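You operate a simulated robot arm through the tools that you are given. There is no shell and no other tool.

You are at the controls of a simulated two-armed robot. One attempt, no reset.

TASK
Crimp the 1.0 cord connector and seat it in the pump terminal.
Fine: one stroke; the isolator stays off; leave the press slide out. Set down upright: what you pick out.

Only the result counts: the job must be done as asked and must still hold three seconds after the hand-in. Knocking over, shifting, dropping, spilling or breaking anything else fails it.

THE ROBOT
Two 7-joint arms with three-finger grippers on one trunk that stands fixed in place. Base frame: the origin is at the foot of the trunk, x ahead of it, y to its left, z up; the work surface is at about z = 0.85. Readings come in m, degrees, newtons and seconds.
The left shoulder is at [0.03, 0.124, 1.083], the right one opposite. With the tool pointing down near the work surface each hand reaches from about 0.1 to 0.78 m from the base axis, measured 20 degrees to its own side. Payload 2.2 kg a hand.
The tool frame of a hand sits at the grasp point between the pads (the TCP): z along the fingers, y along the line on which they close. The tips reach 0.028 m beyond it. The gripper opens to 0.102 m; its body begins 0.071 m behind the TCP.
Orientation is told as [roll, pitch, yaw] about the base's x, y, z axes, in that order, counted from this pose: with the fingers straight down and closing along the base's y, the tool's x points along the base's -x, its y along +y and its z along -z.

THE INTERFACE
- The arms move only by the tool nudge_tool. It takes "left_deltas", "right_deltas" or both (then of equal length, played together; a hand with none holds still); each is a list of rows, each an object (a shift or turn left out is 0, a gripper value left out holds the last) with "travel": the shift along the tool's x, y, z in units of 30 mm (1.0 is 30 mm), a list of three; "dr": the turn, a rotation vector about the tool's x, y, z in units of 5 degrees (1.0 is 5 degrees), a list of three. In form: [{"travel": [tx, ty, tz], "dr": [wx, wy, wz]}, ...]. A call has 1 to 20 rows; each row shifts and turns the commanded pose from where the row before left it, along the tool's axes as they then stand. "left_grip" and "right_grip" are, for a hand that has rows, the finger opening in m, from 0 to 0.102, set as the call begins (left out, the last holds). A call with a number of a shift or a turn outside -1 to 1 is refused whole. Each row takes 0.2 s and may step no farther than 0.05 m and 8.6 degrees from the row before; otherwise, or with a gripper value out of range, the whole call is refused. Where a pose cannot be reached the arm comes as near as it can. A force on the tool above 40 N (or 10 N above the force at the start of the call, whichever is more), or a blocked arm, ends the call early, and 0.2 s more pass. The fingers move at their own pace (about 0.1436 m/s each) and stop on an object; they squeeze with about 26 N. The grip force told is the motor's: it shows also when the fingers shut on nothing. Time passes only in rows, and 0.2 s behind the last, so rows that do not move let the fingers close. It gives the time, the measured TCP pose, the force on the tool (base axes), the opening and the grip force at its end, in the units of the frame above (readings bear some noise), with the torque about the TCP (base axes, N m) and any sound that the robot's microphone picked up.
- Cameras (640 x 400 px; columns grow to the right, rows downward): "scene" is now at [0.0528, -0.0027, 1.8077]; the picture's right is [-0.05, -1.00, 0.00], its down [-0.68, 0.04, -0.73] and it looks along [0.73, -0.04, -0.68] (base axes); focal length 323 px, centre (320, 200). "left" rides on the left gripper at [0.072, 0.038, -0.086] in its tool frame; the picture's right is [-0.47, 0.89, 0.00], its down [-0.60, -0.32, -0.73] and it looks along [-0.65, -0.34, 0.68] (tool axes); focal length 256 px, centre (320, 200). "right" rides on the right gripper at [0.069, 0.044, -0.086] in its tool frame; the picture's right is [-0.53, 0.85, 0.00], its down [-0.58, -0.36, -0.73] and it looks along [-0.62, -0.39, 0.68] (tool axes); focal length 256 px, centre (320, 200). There is no depth. A picture from a camera that has moved, and an enlarged one, comes with that camera's place and axes in the base frame and with its lens.
- snapshot(camera): a new picture of that camera. No time passes.
- raise_lower(by): moves the trunk up (or, below 0, down) by that many m; the arms and the scene camera ride with it, the base frame stays. It gives what a move gives, with no picture.
- turn_head(pan, tilt): turns the head with the scene camera to pan (to the left, within 143 degrees either way) and tilt (down, from -29 to 69), counted from straight ahead of the robot. It gives what a move gives.
- close_up(camera, box): a new picture of the part [left, top, right, bottom] of that camera's present view, enlarged. No time passes.
- close_job(): hands the job in; it is judged then, once.

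Nothing tells you positions but the pictures and the camera data. Unless the task says otherwise, let go and move clear before handing in.

The tools are called after "Request:" as a command line: name --argument value ..., lists and objects as JSON in quotes. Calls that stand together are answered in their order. nudge_tool: Moves the arms, as the interface text tells. Its arguments: {"type":"object","properties":{"left_deltas":{"type":"array","items":{"type":"object","properties":{"travel":{"type":"array","items":{"type":"number"}},"dr":{"type":"array","items":{"type":"number"}}}}},"left_grip":{"type":"number"},"right_deltas":{"type":"array","items":{"type":"object","properties":{"travel":{"type":"array","items":{"type":"number"}},"dr":{"type":"array","items":{"type":"number"}}}}},"right_grip":{"type":"number"}},"required":[]} The other tools are called the same way: raise_lower (by) moves the trunk up or down; turn_head (pan, tilt) turns the head that bears the scene camera; snapshot (camera) takes a picture; close_up (camera, box) takes an enlarged picture of a part of a camera's view; close_job () hands the job in.

At the start:

```text
time: 0.0
left_ee_pos: [0.5573, 0.1228, 1.4392]
left_orientation: [-0.1, 0.1, 0.0]
left_wrist_force: [0.8, -0.2, 1.8]
left_ft_torque: [-0.01, -0.04, 0.03]
left_grip_width: 0.1022
left_grip_force: 0.1
right_ee_pos: [0.4604, -0.2625, 1.4098]
right_orientation: [-0.1, -0.1, 0.0]
right_wrist_force: [0.0, 0.1, -0.8]
right_ft_torque: [0.01, -0.03, -0.01]
right_grip_width: 0.1019
right_grip_force: 0.1
trunk travel left (down, up): [-0.325, 0.215]
head pan, tilt (commanded): [-3.1, 43.1]
```

scene: 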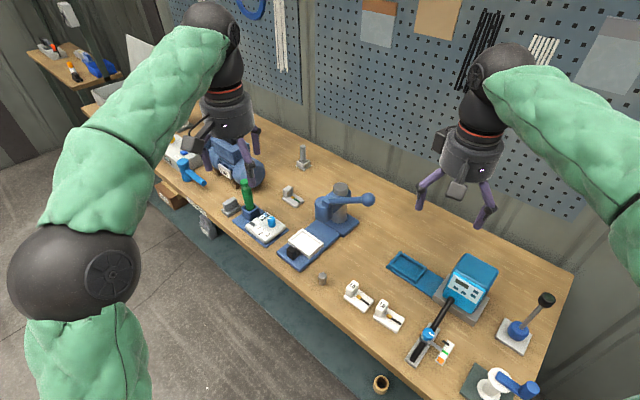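
right: 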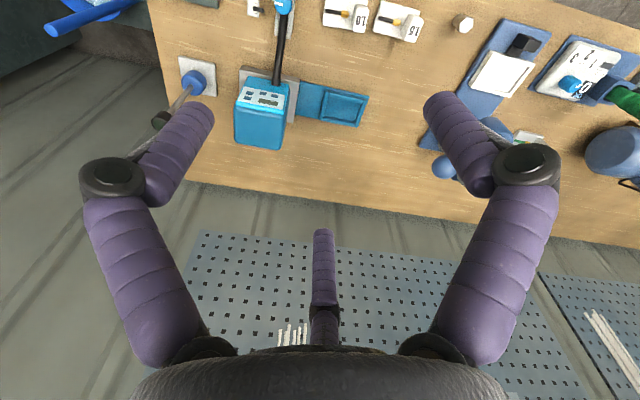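
left: 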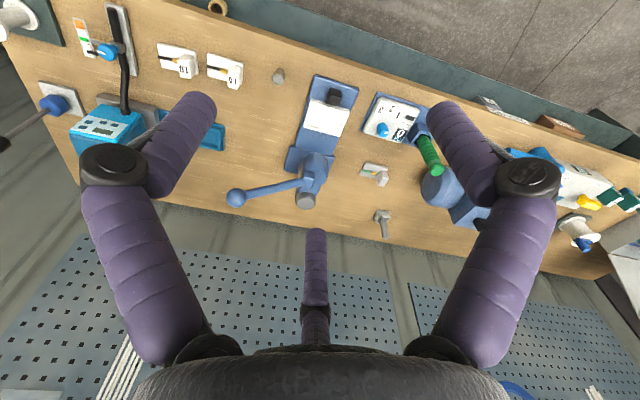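

I see a bench with a press in the middle, two white cord connectors (labelled 1.0 and 1.5), a selector dial panel, a pump and other devices. I will look closer at each before moving anything.

Request:
close_up --camera "scene" --box '[220, 160, 400, 280]'

Request:
close_up --camera "scene" --box '[310, 240, 560, 400]'

Request:
close_up --camera "scene" --box '[140, 110, 320, 240]'

Request:
close_up --camera "left" --box '[220, 60, 460, 220]'

Request:
close_up --camera "right" --box '[420, 0, 640, 140]'

Request:
close_up --camera "right" --box '[220, 0, 480, 140]'

```text
3.33 times, centred on (310, 220) of scene
camera zoom: at [0.0528, -0.0027, 1.8077], right [-0.05, -1.0, 0.0], down [-0.68, 0.04, -0.73], along [0.73, -0.04, -0.68], focal length 1076 px, centre (353, 133)
```

zoom: 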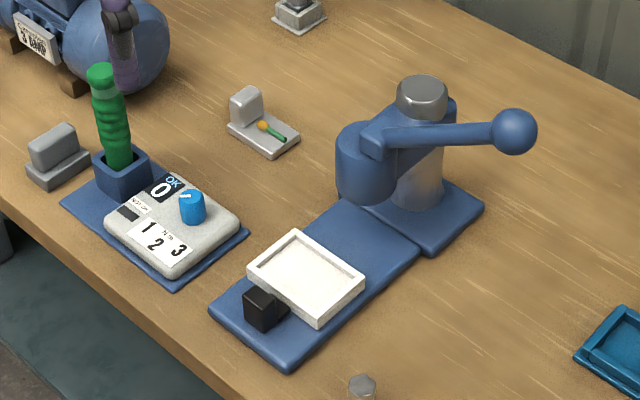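

```text
2.50 times, centred on (435, 320) of scene
camera zoom: at [0.0528, -0.0027, 1.8077], right [-0.05, -1.0, 0.0], down [-0.68, 0.04, -0.73], along [0.73, -0.04, -0.68], focal length 807 px, centre (32, -100)
```

zoom: 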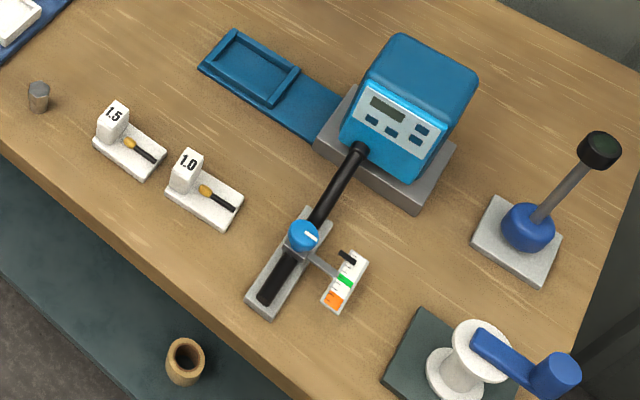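

```text
3.08 times, centred on (230, 175) of scene
camera zoom: at [0.0528, -0.0027, 1.8077], right [-0.05, -1.0, 0.0], down [-0.68, 0.04, -0.73], along [0.73, -0.04, -0.68], focal length 994 px, centre (597, 277)
```

zoom: 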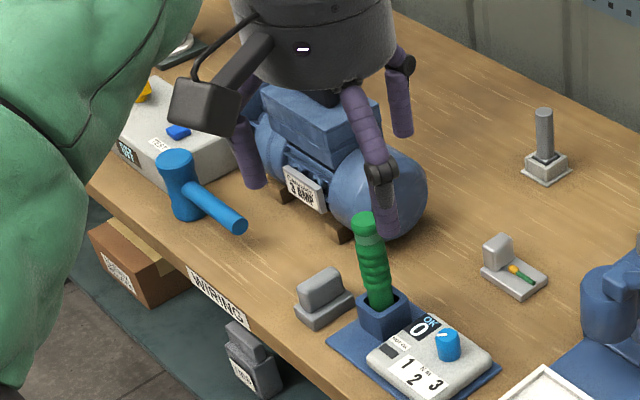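

```text
2.50 times, centred on (340, 140) of left
camera zoom: at [0.4852, 0.1608, 1.5258], right [0.47, 0.89, 0.0], down [0.6, -0.32, 0.73], along [0.65, -0.34, -0.68], focal length 640 px, centre (270, 350)
```

zoom: 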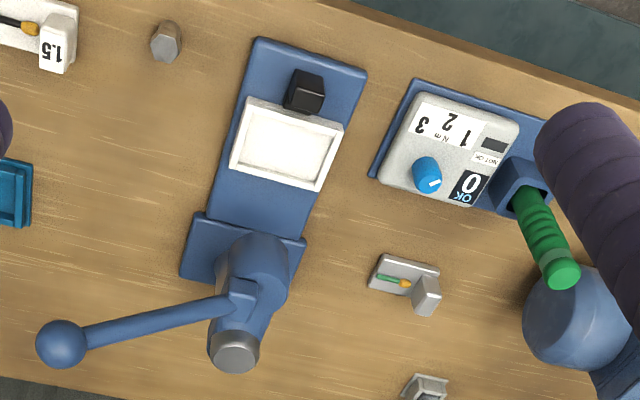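

```text
2.86 times, centred on (530, 70) of right
camera zoom: at [0.3905, -0.2201, 1.4965], right [0.53, 0.85, 0.0], down [0.58, -0.36, 0.73], along [0.62, -0.39, -0.68], focal length 731 px, centre (-280, 571)
```

zoom: 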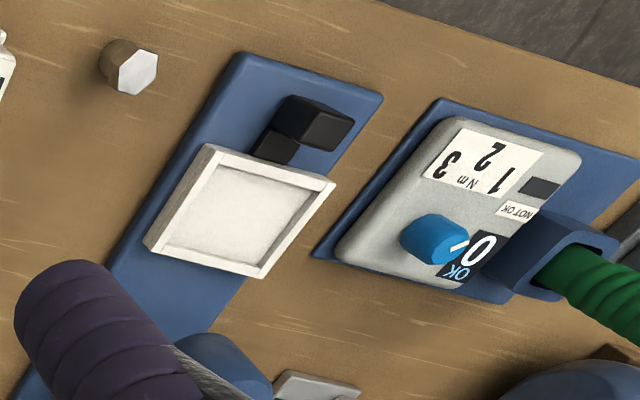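

```text
2.46 times, centred on (350, 70) of right
camera zoom: at [0.3905, -0.2201, 1.4965], right [0.53, 0.85, 0.0], down [0.58, -0.36, 0.73], along [0.62, -0.39, -0.68], focal length 630 px, centre (246, 520)
```

zoom: 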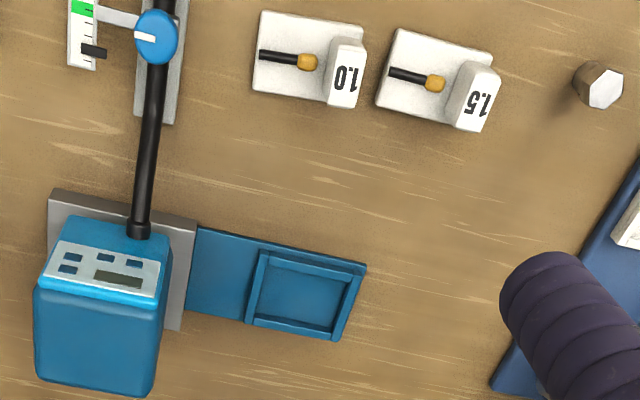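

I see the lever press with its white tray slide, the two white stands (1.0 and 1.5), a grey one with a green lead, and the pump on the left partly hidden by the arm. I will turn the head to see the pump, the isolator and the right end.

Request:
turn_head --pan 35 --tilt 45

Request:
snapshot --camera "scene"

Request:
close_up --camera "left" --box '[420, 80, 640, 260]'

```text
time: 1.0
left_ee_pos: [0.5563, 0.1227, 1.439]
left_orientation: [0.0, 0.0, 0.0]
left_wrist_force: [0.2, -0.6, -0.3]
left_ft_torque: [0.01, 0.03, 0.02]
left_grip_width: 0.1019
left_grip_force: 0.0
right_ee_pos: [0.4601, -0.2639, 1.4084]
right_orientation: [-0.1, 0.1, 0.0]
right_wrist_force: [0.3, -0.3, 0.5]
right_ft_torque: [0.03, -0.01, -0.02]
right_grip_width: 0.1021
right_grip_force: 0.0
trunk travel left (down, up): [-0.325, 0.215]
head pan, tilt (commanded): [35.0, 45.0]
```

```text
taken
camera scene: at [0.0368, 0.0483, 1.8049], right [0.57, -0.82, 0.0], down [-0.58, -0.4, -0.71], along [0.58, 0.41, -0.71], focal length 323 px, centre (320, 200)
```

scene: 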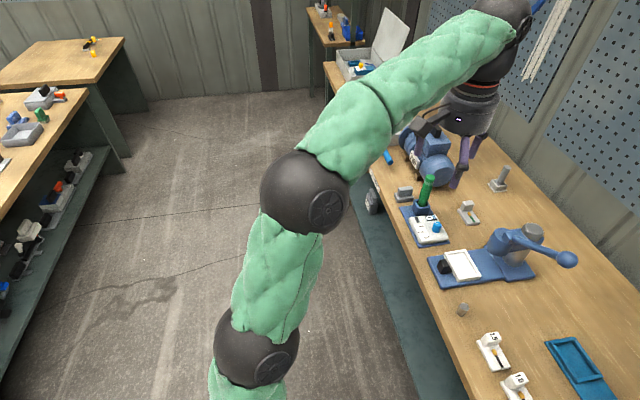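

```text
2.22 times, centred on (530, 170) of left
camera zoom: at [0.4852, 0.1608, 1.5258], right [0.47, 0.89, 0.0], down [0.6, -0.32, 0.73], along [0.65, -0.34, -0.68], focal length 569 px, centre (-147, 267)
```

zoom: 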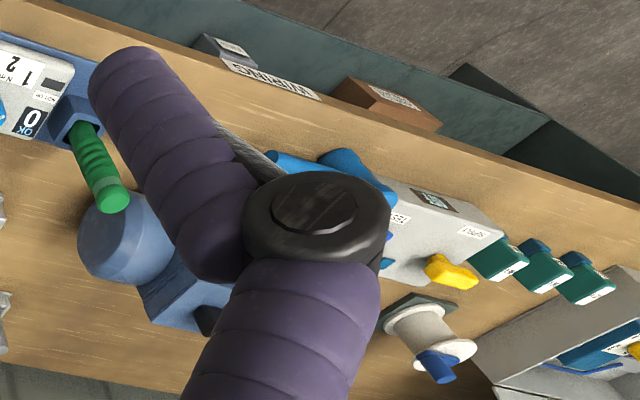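

The bench runs diagonally and the blue machine at its far left is quite distant, so I need to survey the whole room for the pump and isolator. I will pan around.

Request:
turn_head --pan 80 --tilt 35

Request:
snapshot --camera "scene"

Request:
turn_head --pan -50 --tilt 50

Request:
snapshot --camera "scene"

Request:
turn_head --pan -110 --tilt 40

Request:
snapshot --camera "scene"

Request:
turn_head --pan 15 --tilt 40

Request:
snapshot --camera "scene"

```text
time: 2.2
left_ee_pos: [0.5578, 0.1219, 1.4402]
left_orientation: [0.1, 0.0, 0.0]
left_wrist_force: [0.5, -0.1, -0.1]
left_ft_torque: [0.05, 0.03, 0.01]
left_grip_width: 0.1019
left_grip_force: 0.0
right_ee_pos: [0.4601, -0.2632, 1.4103]
right_orientation: [0.1, 0.0, 0.0]
right_wrist_force: [0.3, -0.3, 0.6]
right_ft_torque: [-0.01, -0.03, -0.05]
right_grip_width: 0.1021
right_grip_force: 0.0
trunk travel left (down, up): [-0.325, 0.215]
head pan, tilt (commanded): [80.0, 35.0]
```

```text
taken
camera scene: at [-0.0144, 0.0885, 1.8197], right [0.98, -0.17, 0.0], down [-0.1, -0.56, -0.82], along [0.14, 0.81, -0.57], focal length 323 px, centre (320, 200)
```

scene: 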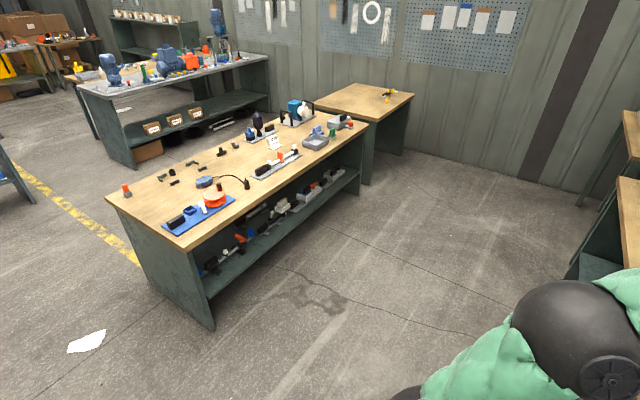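

```text
time: 4.3
left_ee_pos: [0.5564, 0.1219, 1.4389]
left_orientation: [0.0, 0.0, -0.1]
left_wrist_force: [0.2, -0.6, 0.0]
left_ft_torque: [-0.03, -0.02, 0.0]
left_grip_width: 0.102
left_grip_force: 0.0
right_ee_pos: [0.4608, -0.2637, 1.4096]
right_orientation: [0.1, 0.0, 0.0]
right_wrist_force: [-0.1, 0.3, 0.0]
right_ft_torque: [0.0, 0.02, -0.01]
right_grip_width: 0.1019
right_grip_force: 0.1
trunk travel left (down, up): [-0.325, 0.215]
head pan, tilt (commanded): [-50.0, 50.0]
```

```text
taken
camera scene: at [0.0197, -0.0572, 1.798], right [-0.77, -0.64, 0.0], down [-0.49, 0.59, -0.64], along [0.41, -0.49, -0.77], focal length 323 px, centre (320, 200)
```

scene: 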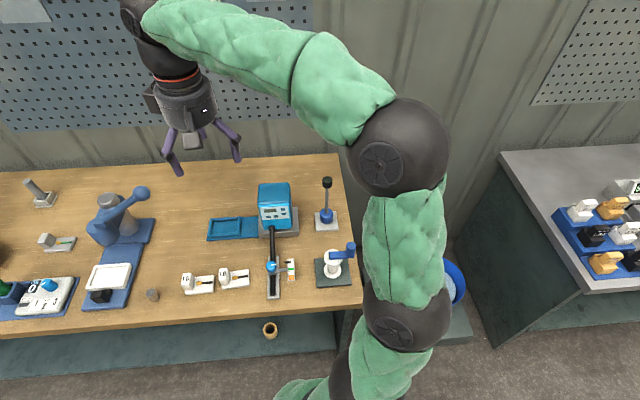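

```text
time: 5.6
left_ee_pos: [0.557, 0.1246, 1.439]
left_orientation: [0.1, 0.0, 0.0]
left_wrist_force: [-0.3, 0.5, 0.7]
left_ft_torque: [-0.01, 0.01, 0.0]
left_grip_width: 0.102
left_grip_force: 0.1
right_ee_pos: [0.4597, -0.2641, 1.4092]
right_orientation: [0.0, 0.1, -0.1]
right_wrist_force: [0.7, -0.4, 0.0]
right_ft_torque: [0.01, 0.02, -0.03]
right_grip_width: 0.1018
right_grip_force: 0.0
trunk travel left (down, up): [-0.325, 0.215]
head pan, tilt (commanded): [-110.0, 40.0]
```

```text
taken
camera scene: at [-0.0589, -0.0782, 1.8122], right [-0.94, 0.34, 0.0], down [0.22, 0.6, -0.77], along [-0.26, -0.72, -0.64], focal length 323 px, centre (320, 200)
```

scene: 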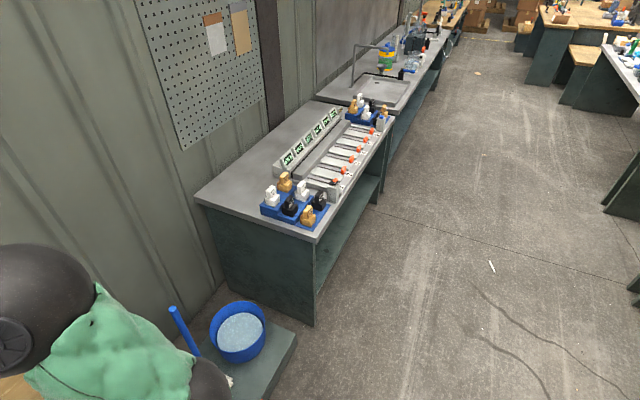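

```text
time: 7.6
left_ee_pos: [0.5566, 0.1231, 1.4389]
left_orientation: [0.0, 0.1, 0.0]
left_wrist_force: [-0.6, -0.8, -0.4]
left_ft_torque: [0.04, 0.05, -0.03]
left_grip_width: 0.1019
left_grip_force: 0.0
right_ee_pos: [0.4597, -0.2632, 1.4095]
right_orientation: [0.0, 0.0, 0.0]
right_wrist_force: [0.2, 0.0, -0.9]
right_ft_torque: [0.03, 0.0, 0.05]
right_grip_width: 0.1019
right_grip_force: 0.1
trunk travel left (down, up): [-0.325, 0.215]
head pan, tilt (commanded): [15.0, 40.0]
```

```text
taken
camera scene: at [0.0523, 0.0237, 1.8122], right [0.26, -0.97, 0.0], down [-0.62, -0.17, -0.77], along [0.74, 0.2, -0.64], focal length 323 px, centre (320, 200)
```

scene: 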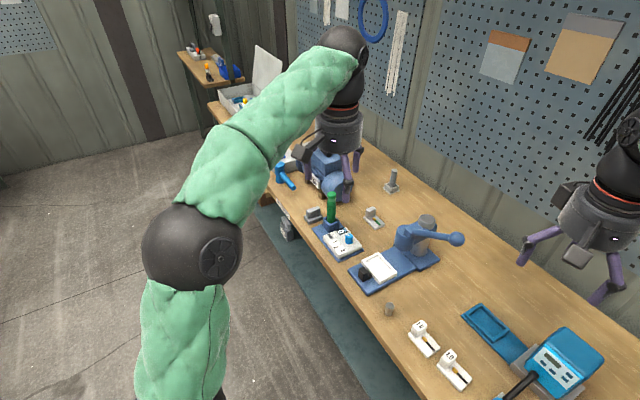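

The pump is the blue motor near the far left; my left gripper hides it. I will move the left hand out of the way (back toward the robot) and look at the pump region.

Request:
nudge_tool --left_deltas '[{"travel": [1, 0.5, 0]}, {"travel": [1, 0.5, 0]}, {"travel": [1, 0.5, 0]}, {"travel": [1, 0.5, 0]}, {"travel": [1, 0.5, 0]}, {"travel": [1, 0.5, 0]}]'

Request:
snapshot --camera "scene"

Request:
snapshot --camera "left"

```text
time: 9.0
left_ee_pos: [0.3747, 0.2134, 1.4397]
left_orientation: [-0.1, -0.1, -0.2]
left_wrist_force: [-0.2, -0.1, -0.6]
left_ft_torque: [-0.01, -0.09, 0.0]
left_grip_width: 0.102
left_grip_force: 0.0
right_ee_pos: [0.4581, -0.2633, 1.4122]
right_orientation: [0.0, 0.0, 0.0]
right_wrist_force: [0.3, 0.0, -0.4]
right_ft_torque: [0.0, -0.04, 0.01]
right_grip_width: 0.102
right_grip_force: 0.1
trunk travel left (down, up): [-0.325, 0.215]
head pan, tilt (commanded): [15.0, 40.0]
```

```text
taken
camera scene: at [0.0499, 0.0247, 1.8122], right [0.26, -0.97, 0.0], down [-0.62, -0.17, -0.77], along [0.74, 0.2, -0.64], focal length 323 px, centre (320, 200)
```

scene: 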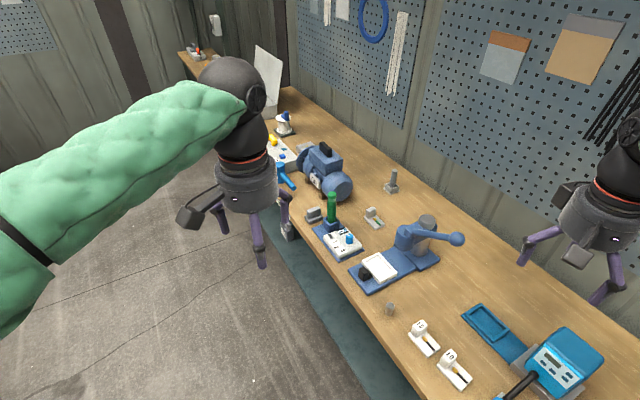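

```text
taken
camera left: at [0.303, 0.2517, 1.526], right [0.47, 0.88, 0.0], down [0.6, -0.32, 0.73], along [0.65, -0.34, -0.68], focal length 256 px, centre (320, 200)
```

left: 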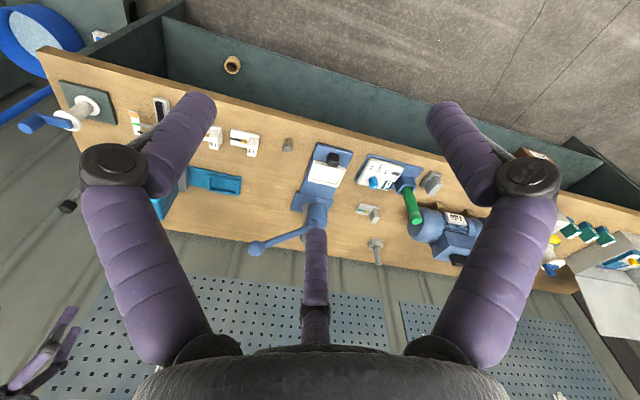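

Request:
close_up --camera "scene" --box '[250, 100, 410, 210]'

Request:
close_up --camera "scene" --box '[290, 180, 480, 300]'

Request:
close_up --camera "scene" --box '[370, 290, 530, 400]'

Request:
close_up --camera "left" --box '[280, 120, 500, 270]'

```text
3.64 times, centred on (330, 155) of scene
camera zoom: at [0.0499, 0.0247, 1.8122], right [0.26, -0.97, 0.0], down [-0.62, -0.17, -0.77], along [0.74, 0.2, -0.64], focal length 1174 px, centre (284, 364)
```

zoom: 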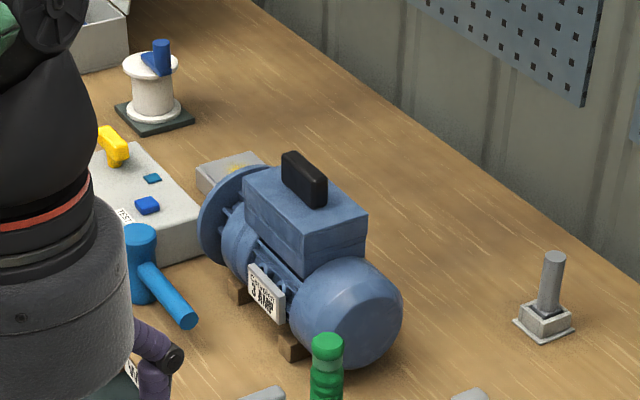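

```text
3.33 times, centred on (385, 240) of scene
camera zoom: at [0.0499, 0.0247, 1.8122], right [0.26, -0.97, 0.0], down [-0.62, -0.17, -0.77], along [0.74, 0.2, -0.64], focal length 1076 px, centre (103, 67)
```

zoom: 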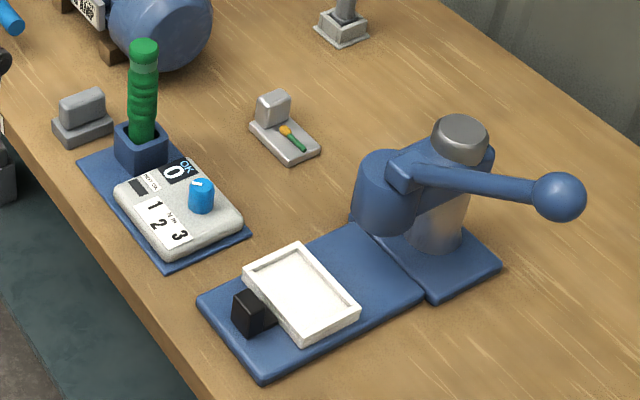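

```text
3.64 times, centred on (450, 345) of scene
camera zoom: at [0.0499, 0.0247, 1.8122], right [0.26, -0.97, 0.0], down [-0.62, -0.17, -0.77], along [0.74, 0.2, -0.64], focal length 1174 px, centre (-153, -327)
```

zoom: 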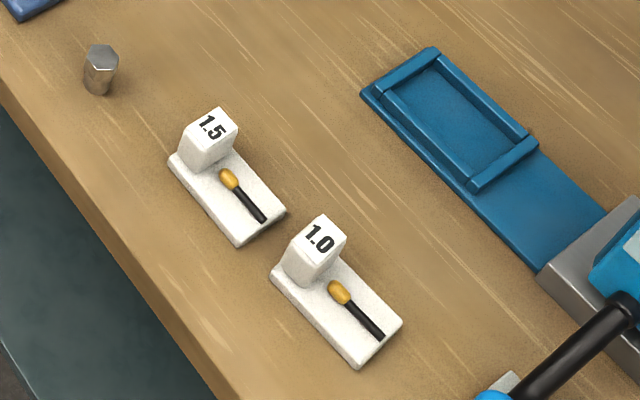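

```text
2.67 times, centred on (390, 195) of left
camera zoom: at [0.303, 0.2517, 1.526], right [0.47, 0.88, 0.0], down [0.6, -0.32, 0.73], along [0.65, -0.34, -0.68], focal length 683 px, centre (133, 213)
```

zoom: 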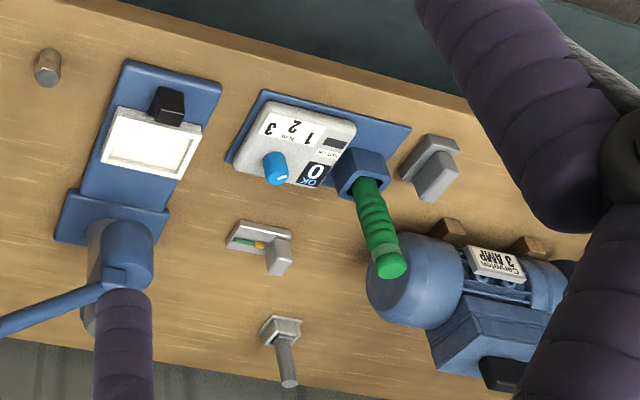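

The motor plate reads "3 AMP"; I cannot yet tell which item is the pump terminal or the isolator. I will inspect the right end and the shelf with closer views.

Request:
turn_head --pan -40 --tilt 55

Request:
snapshot --camera "scene"

Request:
close_up --camera "scene" --box '[160, 150, 380, 300]'

Request:
close_up --camera "right" --box '[140, 0, 360, 150]'

Request:
close_up --camera "left" --box '[0, 0, 280, 200]'

Request:
close_up --camera "left" --box '[460, 120, 640, 300]'

```text
time: 10.3
left_ee_pos: [0.3765, 0.2132, 1.4398]
left_orientation: [0.0, 0.1, 0.0]
left_wrist_force: [0.4, -0.3, -0.3]
left_ft_torque: [0.01, -0.03, 0.0]
left_grip_width: 0.102
left_grip_force: 0.1
right_ee_pos: [0.4591, -0.2638, 1.41]
right_orientation: [0.1, 0.1, 0.0]
right_wrist_force: [-0.3, -1.1, 0.4]
right_ft_torque: [0.0, 0.01, -0.02]
right_grip_width: 0.1019
right_grip_force: 0.1
trunk travel left (down, up): [-0.325, 0.215]
head pan, tilt (commanded): [-40.0, 55.0]
```

```text
taken
camera scene: at [0.0255, -0.0446, 1.7915], right [-0.64, -0.77, 0.0], down [-0.63, 0.53, -0.57], along [0.44, -0.37, -0.82], focal length 323 px, centre (320, 200)
```

scene: 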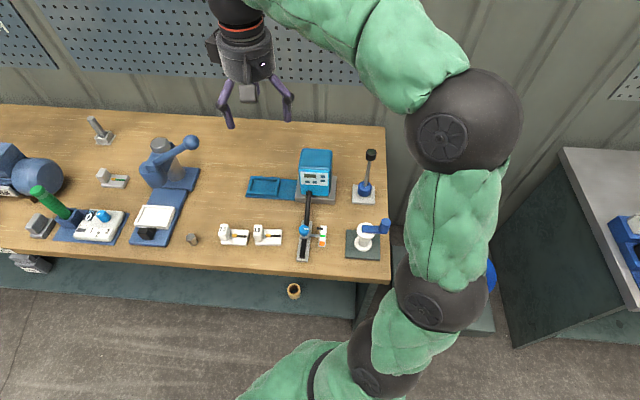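

```text
2.67 times, centred on (270, 225) of scene
camera zoom: at [0.0255, -0.0446, 1.7915], right [-0.64, -0.77, 0.0], down [-0.63, 0.53, -0.57], along [0.44, -0.37, -0.82], focal length 861 px, centre (453, 133)
```

zoom: 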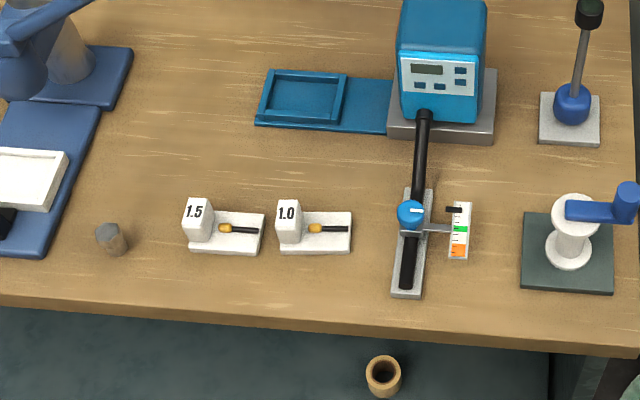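

```text
2.67 times, centred on (250, 75) of right
camera zoom: at [0.3906, -0.2201, 1.4965], right [0.53, 0.85, 0.0], down [0.58, -0.36, 0.73], along [0.62, -0.39, -0.68], focal length 683 px, centre (507, 533)
```

zoom: 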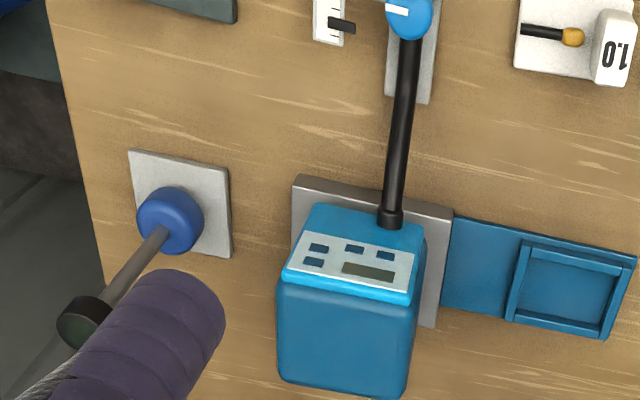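

```text
2.00 times, centred on (140, 100) of left
camera zoom: at [0.3055, 0.2507, 1.5259], right [0.47, 0.89, 0.0], down [0.6, -0.32, 0.73], along [0.65, -0.34, -0.68], focal length 512 px, centre (680, 400)
```

zoom: 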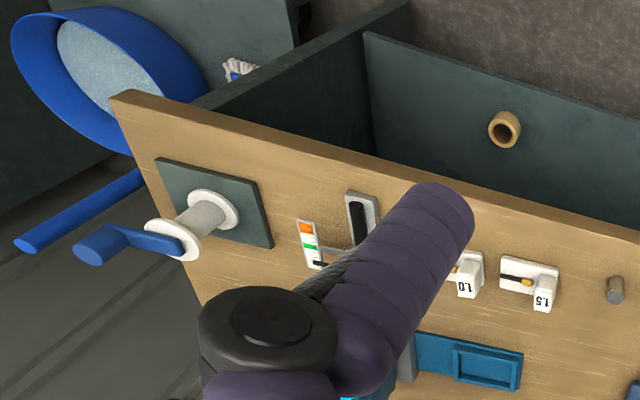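

```text
2.22 times, centred on (550, 210) of left
camera zoom: at [0.3055, 0.2507, 1.5259], right [0.47, 0.89, 0.0], down [0.6, -0.32, 0.73], along [0.65, -0.34, -0.68], focal length 569 px, centre (-191, 178)
```

zoom: 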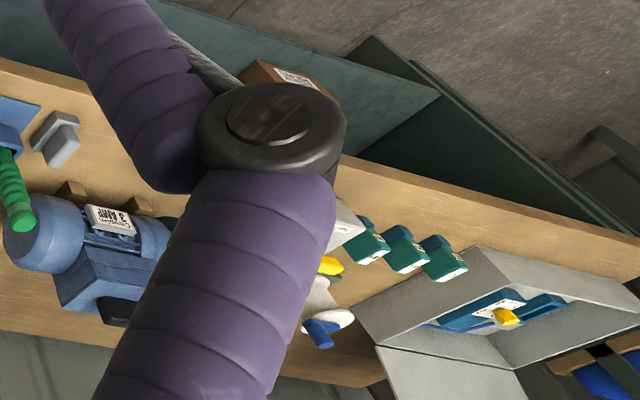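

The bench is turned about 45° to the robot: its front edge runs along (0.707,0.707), and inward is (0.707,-0.707). The 1.0 stand is near (0.53,-0.24), the press tray near (0.82,0.01), and the teal unit with a matching recess near (0.70,-0.35) is likely the pump terminal; I will lower the right hand to look closer.

Request:
nudge_tool --right_deltas '[{"travel": [0.5, 0, 1]}, {"travel": [0.5, 0, 1]}, {"travel": [0.5, 0, 1]}, {"travel": [0.5, 0, 1]}, {"travel": [0, 0, 1]}, {"travel": [0, 0, 1]}, {"travel": [0, 0, 1]}, {"travel": [0, 0, 0.5]}]'

Request:
snapshot --camera "right"

Request:
snapshot --camera "scene"

```text
time: 12.1
left_ee_pos: [0.3776, 0.2127, 1.4395]
left_orientation: [-0.1, 0.0, 0.0]
left_wrist_force: [-0.7, -0.2, 0.3]
left_ft_torque: [-0.02, 0.01, -0.03]
left_grip_width: 0.1021
left_grip_force: 0.1
right_ee_pos: [0.3995, -0.263, 1.1843]
right_orientation: [0.0, 0.0, 0.1]
right_wrist_force: [-0.1, -0.1, -0.3]
right_ft_torque: [0.01, 0.0, 0.0]
right_grip_width: 0.1021
right_grip_force: 0.1
trunk travel left (down, up): [-0.325, 0.215]
head pan, tilt (commanded): [-40.0, 55.0]
```

```text
taken
camera right: at [0.3302, -0.2197, 1.271], right [0.53, 0.85, 0.0], down [0.58, -0.36, 0.73], along [0.62, -0.39, -0.68], focal length 256 px, centre (320, 200)
```

right: 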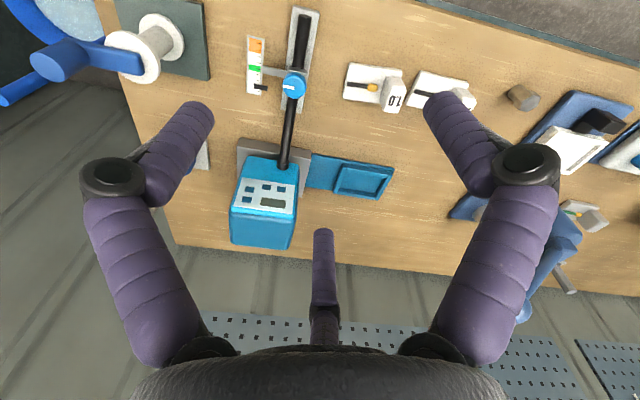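

```text
taken
camera scene: at [0.0252, -0.0446, 1.7915], right [-0.64, -0.77, 0.0], down [-0.63, 0.53, -0.57], along [0.44, -0.37, -0.82], focal length 323 px, centre (320, 200)
```

scene: 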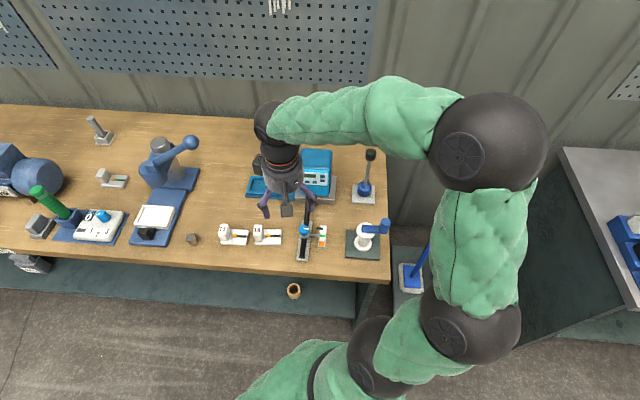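

Request:
close_up --camera "right" --box '[220, 0, 420, 125]'

Request:
close_up --camera "right" --box '[220, 120, 420, 250]'

Request:
close_up --camera "right" --box '[440, 60, 640, 260]'

Request:
close_up --camera "right" --box '[0, 0, 230, 140]'

```text
3.20 times, centred on (320, 62) of right
camera zoom: at [0.3302, -0.2197, 1.271], right [0.53, 0.85, 0.0], down [0.58, -0.36, 0.73], along [0.62, -0.39, -0.68], focal length 819 px, centre (320, 640)
```

zoom: 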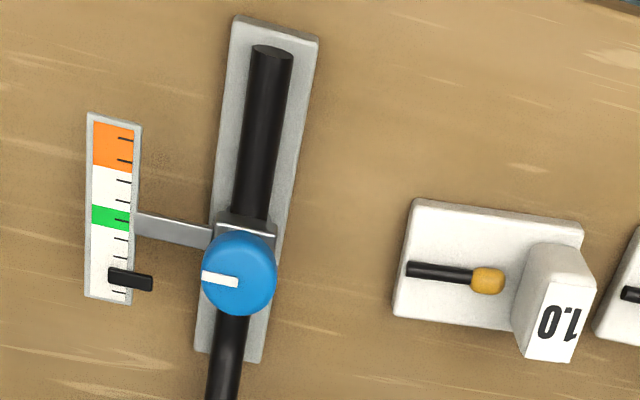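

```text
3.08 times, centred on (320, 185) of right
camera zoom: at [0.3302, -0.2197, 1.271], right [0.53, 0.85, 0.0], down [0.58, -0.36, 0.73], along [0.62, -0.39, -0.68], focal length 788 px, centre (320, 246)
```

zoom: 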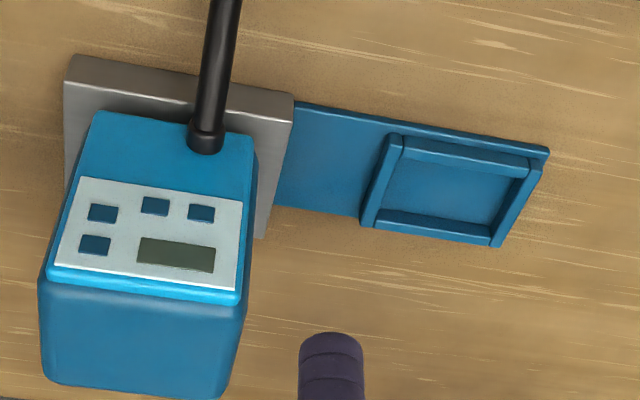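

```text
2.00 times, centred on (540, 160) of right
camera zoom: at [0.3302, -0.2197, 1.271], right [0.53, 0.85, 0.0], down [0.58, -0.36, 0.73], along [0.62, -0.39, -0.68], focal length 512 px, centre (-120, 280)
```

zoom: 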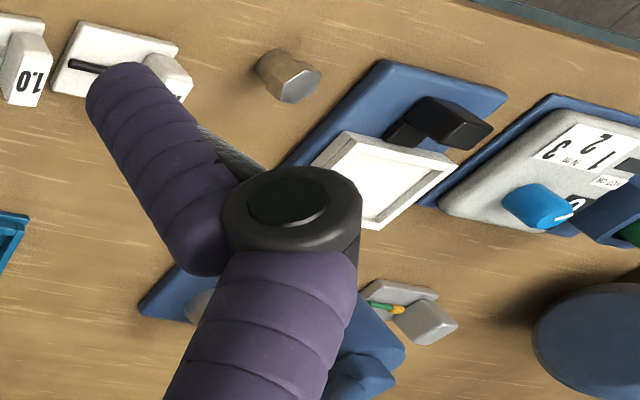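

```text
2.78 times, centred on (115, 70) of right
camera zoom: at [0.3302, -0.2197, 1.271], right [0.53, 0.85, 0.0], down [0.58, -0.36, 0.73], along [0.62, -0.39, -0.68], focal length 712 px, centre (890, 562)
```

zoom: 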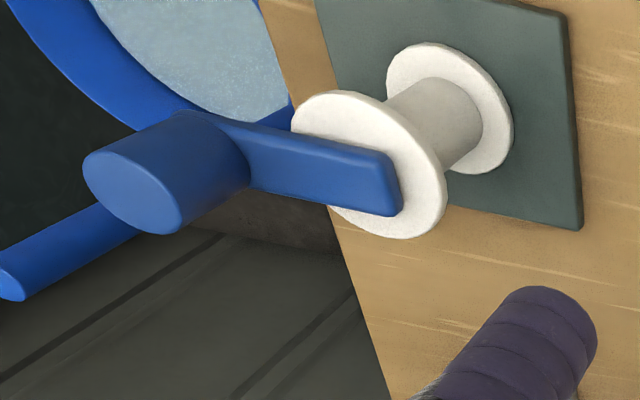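

The teal unit (panel, hose, flow gauge) has a recess the same size as the connector plate, so I take it to be the pump with its terminal. The 1.0 block top is near (0.546,-0.222,0.892). Next I check how the gripper fingers look when part closed.

Request:
nudge_tool --left_deltas '[{"travel": [0, 0, 0]}, {"travel": [0, 0, 0]}]' --left_grip 0.03

Request:
turn_head --pan 20 --tilt 35

Request:
snapshot --camera "scene"

Request:
snapshot --camera "left"

```text
time: 12.7
left_ee_pos: [0.3767, 0.2139, 1.4402]
left_orientation: [0.0, 0.0, 0.0]
left_wrist_force: [0.1, 0.1, -0.2]
left_ft_torque: [-0.01, 0.01, -0.03]
left_grip_width: 0.0299
left_grip_force: 0.0
right_ee_pos: [0.3998, -0.2625, 1.1844]
right_orientation: [0.0, 0.0, 0.0]
right_wrist_force: [-0.2, 0.3, -0.5]
right_ft_torque: [0.01, -0.03, -0.02]
right_grip_width: 0.1021
right_grip_force: 0.1
trunk travel left (down, up): [-0.325, 0.215]
head pan, tilt (commanded): [-40.0, 55.0]
```

```text
time: 14.0
left_ee_pos: [0.3762, 0.2118, 1.4398]
left_orientation: [-0.1, 0.0, 0.0]
left_wrist_force: [-0.2, 0.4, 1.1]
left_ft_torque: [0.02, 0.01, 0.01]
left_grip_width: 0.0298
left_grip_force: 0.1
right_ee_pos: [0.3987, -0.2626, 1.1848]
right_orientation: [0.0, 0.0, 0.0]
right_wrist_force: [-0.1, 0.1, 0.6]
right_ft_torque: [-0.03, 0.03, 0.02]
right_grip_width: 0.1021
right_grip_force: 0.1
trunk travel left (down, up): [-0.325, 0.215]
head pan, tilt (commanded): [20.0, 35.0]
```

```text
taken
camera scene: at [0.0528, 0.0318, 1.8197], right [0.34, -0.94, 0.0], down [-0.54, -0.2, -0.82], along [0.77, 0.28, -0.57], focal length 323 px, centre (320, 200)
```

scene: 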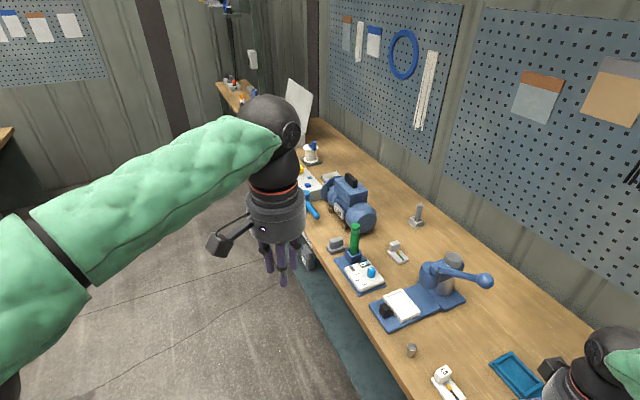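

```text
taken
camera left: at [0.3051, 0.2509, 1.526], right [0.47, 0.89, 0.0], down [0.6, -0.32, 0.73], along [0.65, -0.34, -0.68], focal length 256 px, centre (320, 200)
```

left: 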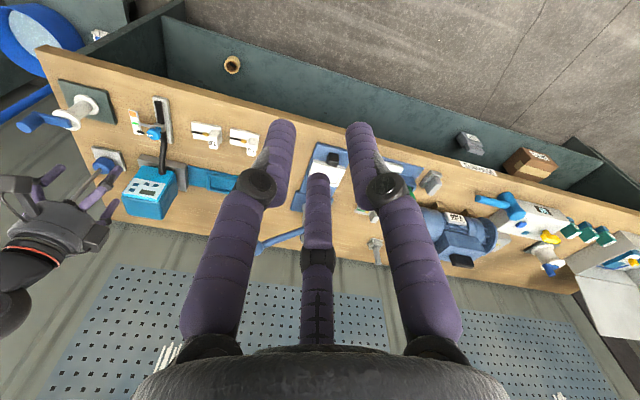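

The fingers close radially at 120° like a three-jaw chuck, one finger on the tool's +y side. The tray is near the limit of reach, so I will lower the left hand in front of the bench, yaw it -45° to match the bench, and test how far it gets over the tray.

Request:
nudge_tool --left_deltas '[{"travel": [0, 0, 1], "dr": [0, 0, 1]}, {"travel": [0, 0, 1], "dr": [0, 0, 1]}, {"travel": [0, 0, 1], "dr": [0, 0, 1]}, {"travel": [0, 0, 1], "dr": [0, 0, 1]}, {"travel": [0, 0, 1], "dr": [0, 0, 1]}, {"travel": [0, 0, 1], "dr": [0, 0, 1]}, {"travel": [0, 0, 1], "dr": [0, 0, 1]}, {"travel": [0, 0, 1], "dr": [0, 0, 1]}, {"travel": [0, 0, 1], "dr": [0, 0, 1]}, {"travel": [0, 0, 1]}, {"travel": [0, 0, 1]}, {"travel": [0, 0, 1]}, {"travel": [0, 0, 1]}]' --left_grip 0.102

Request:
snapshot --camera "scene"

Request:
snapshot --camera "left"

```text
time: 16.8
left_ee_pos: [0.3781, 0.2122, 1.0492]
left_orientation: [0.0, 0.0, -44.9]
left_wrist_force: [-0.4, -0.2, -0.6]
left_ft_torque: [0.0, 0.03, 0.02]
left_grip_width: 0.1016
left_grip_force: 0.0
right_ee_pos: [0.3994, -0.264, 1.185]
right_orientation: [0.0, 0.0, 0.0]
right_wrist_force: [-1.0, 0.4, 0.2]
right_ft_torque: [0.0, 0.02, 0.02]
right_grip_width: 0.1021
right_grip_force: 0.2
trunk travel left (down, up): [-0.325, 0.215]
head pan, tilt (commanded): [20.0, 35.0]
```

```text
taken
camera scene: at [0.0536, 0.0321, 1.8197], right [0.34, -0.94, 0.0], down [-0.54, -0.2, -0.82], along [0.77, 0.28, -0.57], focal length 323 px, centre (320, 200)
```

scene: 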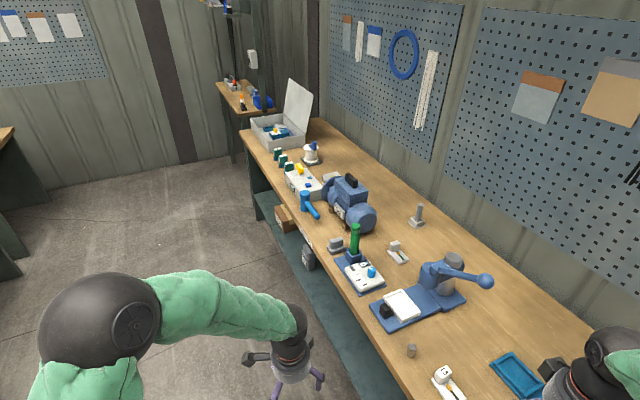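

```text
taken
camera left: at [0.3538, 0.2907, 1.1356], right [0.95, 0.3, 0.0], down [0.2, -0.65, 0.73], along [0.22, -0.7, -0.68], focal length 256 px, centre (320, 200)
```

left: 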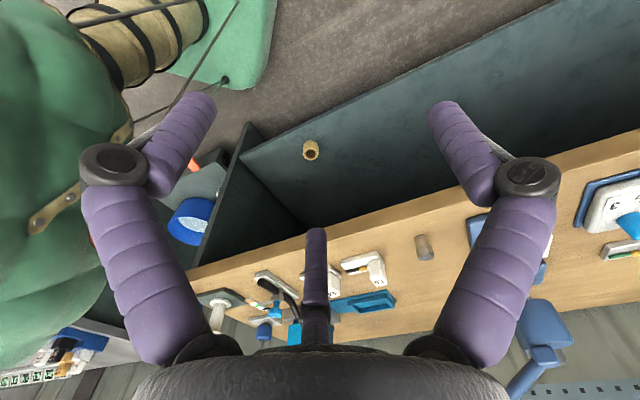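

The scene view of the left end is now clear; I will zoom in there to identify the isolator and pump before testing reach.

Request:
close_up --camera "scene" --box '[230, 100, 400, 240]'

Request:
close_up --camera "scene" --box '[320, 200, 500, 320]'

```text
2.86 times, centred on (315, 170) of scene
camera zoom: at [0.0536, 0.0321, 1.8197], right [0.34, -0.94, 0.0], down [-0.54, -0.2, -0.82], along [0.77, 0.28, -0.57], focal length 923 px, centre (334, 286)
```

zoom: 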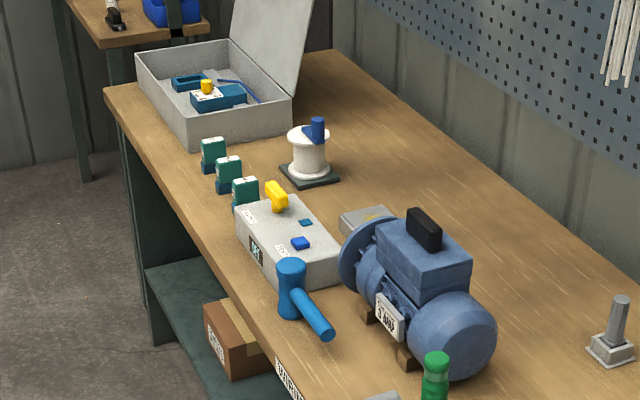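

```text
3.33 times, centred on (410, 260) of scene
camera zoom: at [0.0536, 0.0321, 1.8197], right [0.34, -0.94, 0.0], down [-0.54, -0.2, -0.82], along [0.77, 0.28, -0.57], focal length 1076 px, centre (20, 0)
```

zoom: 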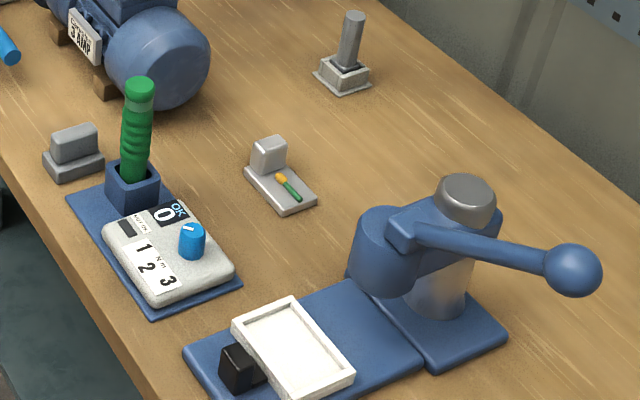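

The far-left station (motor, supply box) is beyond arm reach and seems to belong to other jobs; the teal pump unit with its recess is within reach. Now I test the left hand's reach over the press tray at a safe height.

Request:
nudge_tool --left_deltas '[{"travel": [-0.95, 0.378, 0]}, {"travel": [-0.95, 0.378, 0]}, {"travel": [-0.95, 0.378, 0]}, {"travel": [-0.95, 0.378, 0]}, {"travel": [-0.95, 0.378, 0]}, {"travel": [-0.95, 0.378, 0]}, {"travel": [-0.95, 0.378, 0]}, {"travel": [-0.95, 0.378, 0]}, {"travel": [-0.95, 0.378, 0]}, {"travel": [-0.95, 0.378, 0]}, {"travel": [-0.95, 0.378, 0]}, {"travel": [-0.95, 0.378, 0]}]'

Request:
snapshot --camera "left"

Request:
snapshot --camera "scene"

```text
time: 19.4
left_ee_pos: [0.7159, 0.0671, 1.0497]
left_orientation: [-0.1, 0.2, -45.0]
left_wrist_force: [0.8, -0.2, 0.5]
left_ft_torque: [0.0, 0.07, 0.04]
left_grip_width: 0.1018
left_grip_force: 0.0
right_ee_pos: [0.4, -0.2632, 1.1835]
right_orientation: [0.0, 0.1, 0.0]
right_wrist_force: [-0.2, -0.3, -1.2]
right_ft_torque: [-0.03, 0.02, -0.02]
right_grip_width: 0.1021
right_grip_force: 0.1
trunk travel left (down, up): [-0.325, 0.215]
head pan, tilt (commanded): [20.0, 35.0]
```

```text
taken
camera left: at [0.6924, 0.1438, 1.1354], right [0.95, 0.3, 0.0], down [0.2, -0.65, 0.73], along [0.22, -0.7, -0.68], focal length 256 px, centre (320, 200)
```

left: 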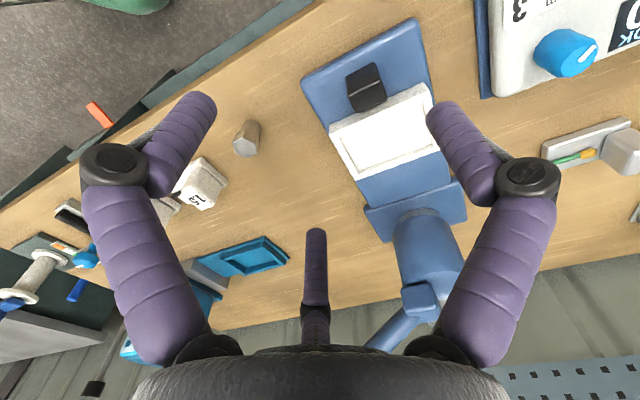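

```text
taken
camera scene: at [0.0545, 0.031, 1.8197], right [0.34, -0.94, 0.0], down [-0.54, -0.2, -0.82], along [0.77, 0.28, -0.57], focal length 323 px, centre (320, 200)
```

scene: 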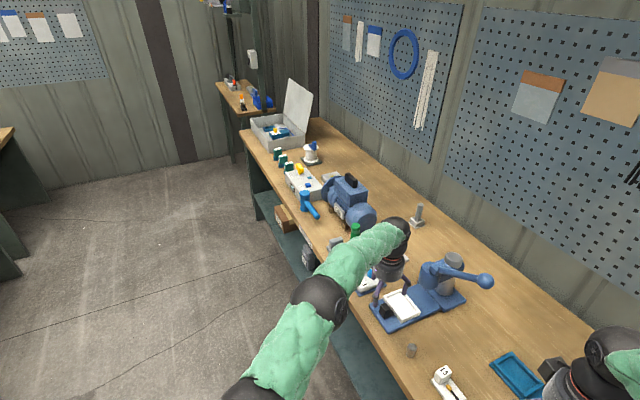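

The left hand got to (0.716,0.067) easily with the tool straight down. I will zoom this good view to measure the tray, knob and press head.

Request:
close_up --camera "left" --box '[290, 0, 490, 125]'

Request:
close_up --camera "left" --box '[290, 110, 490, 260]'

Request:
close_up --camera "left" --box '[140, 80, 320, 300]'

```text
3.20 times, centred on (390, 62) of left
camera zoom: at [0.6924, 0.1438, 1.1354], right [0.95, 0.3, 0.0], down [0.2, -0.65, 0.73], along [0.22, -0.7, -0.68], focal length 819 px, centre (96, 640)
```

zoom: 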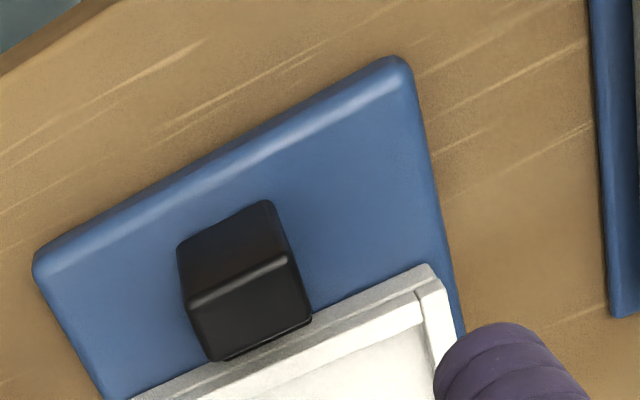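

```text
2.67 times, centred on (390, 185) of left
camera zoom: at [0.6924, 0.1438, 1.1354], right [0.95, 0.3, 0.0], down [0.2, -0.65, 0.73], along [0.22, -0.7, -0.68], focal length 683 px, centre (133, 240)
```

zoom: 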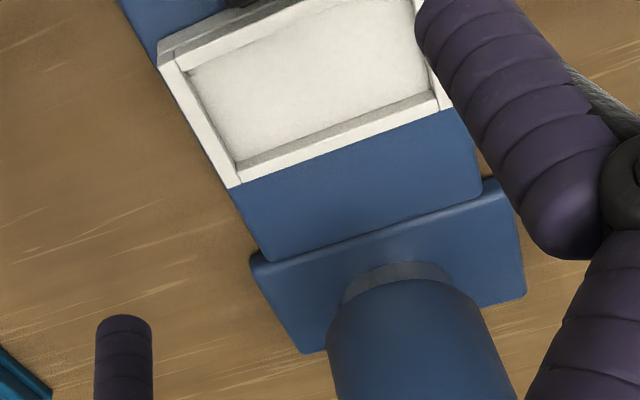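

```text
1.82 times, centred on (230, 190) of left
camera zoom: at [0.6924, 0.1438, 1.1354], right [0.95, 0.3, 0.0], down [0.2, -0.65, 0.73], along [0.22, -0.7, -0.68], focal length 465 px, centre (484, 218)
```

zoom: 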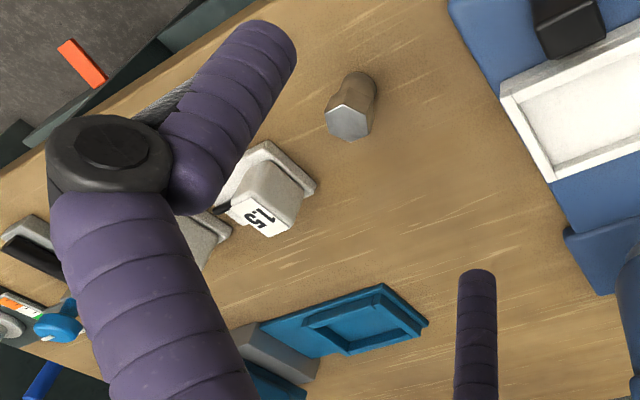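

The tray spans about v 0.534–0.616, w 0.527–0.629 (v inward, w leftward), centre near (0.815,0.002), and the press head starts near v 0.64 at z about 0.95. I will test the maximum reach at an open spot over the tester panel at the same distance from the shoulder.

Request:
nudge_tool --left_deltas '[{"travel": [-0.327, 0.86, 0]}, {"travel": [-0.327, 0.86, 0]}, {"travel": [-0.327, 0.86, 0]}, {"travel": [-0.327, 0.86, 0]}, {"travel": [-0.327, 0.86, 0]}, {"travel": [0, 0, 0]}]'

Request:
snapshot --camera "left"

```text
time: 20.8
left_ee_pos: [0.7503, 0.098, 1.0475]
left_orientation: [0.1, 0.0, -45.0]
left_wrist_force: [-0.2, 0.1, -0.6]
left_ft_torque: [-0.02, 0.0, 0.04]
left_grip_width: 0.102
left_grip_force: 0.0
left hand out of reach, approached as far as the arm can: row 2, 3, 4, 5
right_ee_pos: [0.4003, -0.2642, 1.1855]
right_orientation: [0.1, 0.0, 0.1]
right_wrist_force: [0.0, 0.5, -1.0]
right_ft_torque: [-0.01, -0.02, -0.01]
right_grip_width: 0.1021
right_grip_force: 0.1
trunk travel left (down, up): [-0.325, 0.215]
head pan, tilt (commanded): [20.0, 35.0]
```

```text
taken
camera left: at [0.7267, 0.1755, 1.1346], right [0.95, 0.3, 0.0], down [0.2, -0.65, 0.73], along [0.22, -0.7, -0.68], focal length 256 px, centre (320, 200)
```

left: 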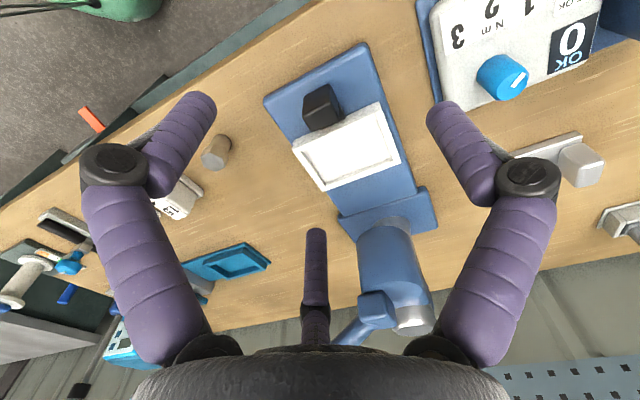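

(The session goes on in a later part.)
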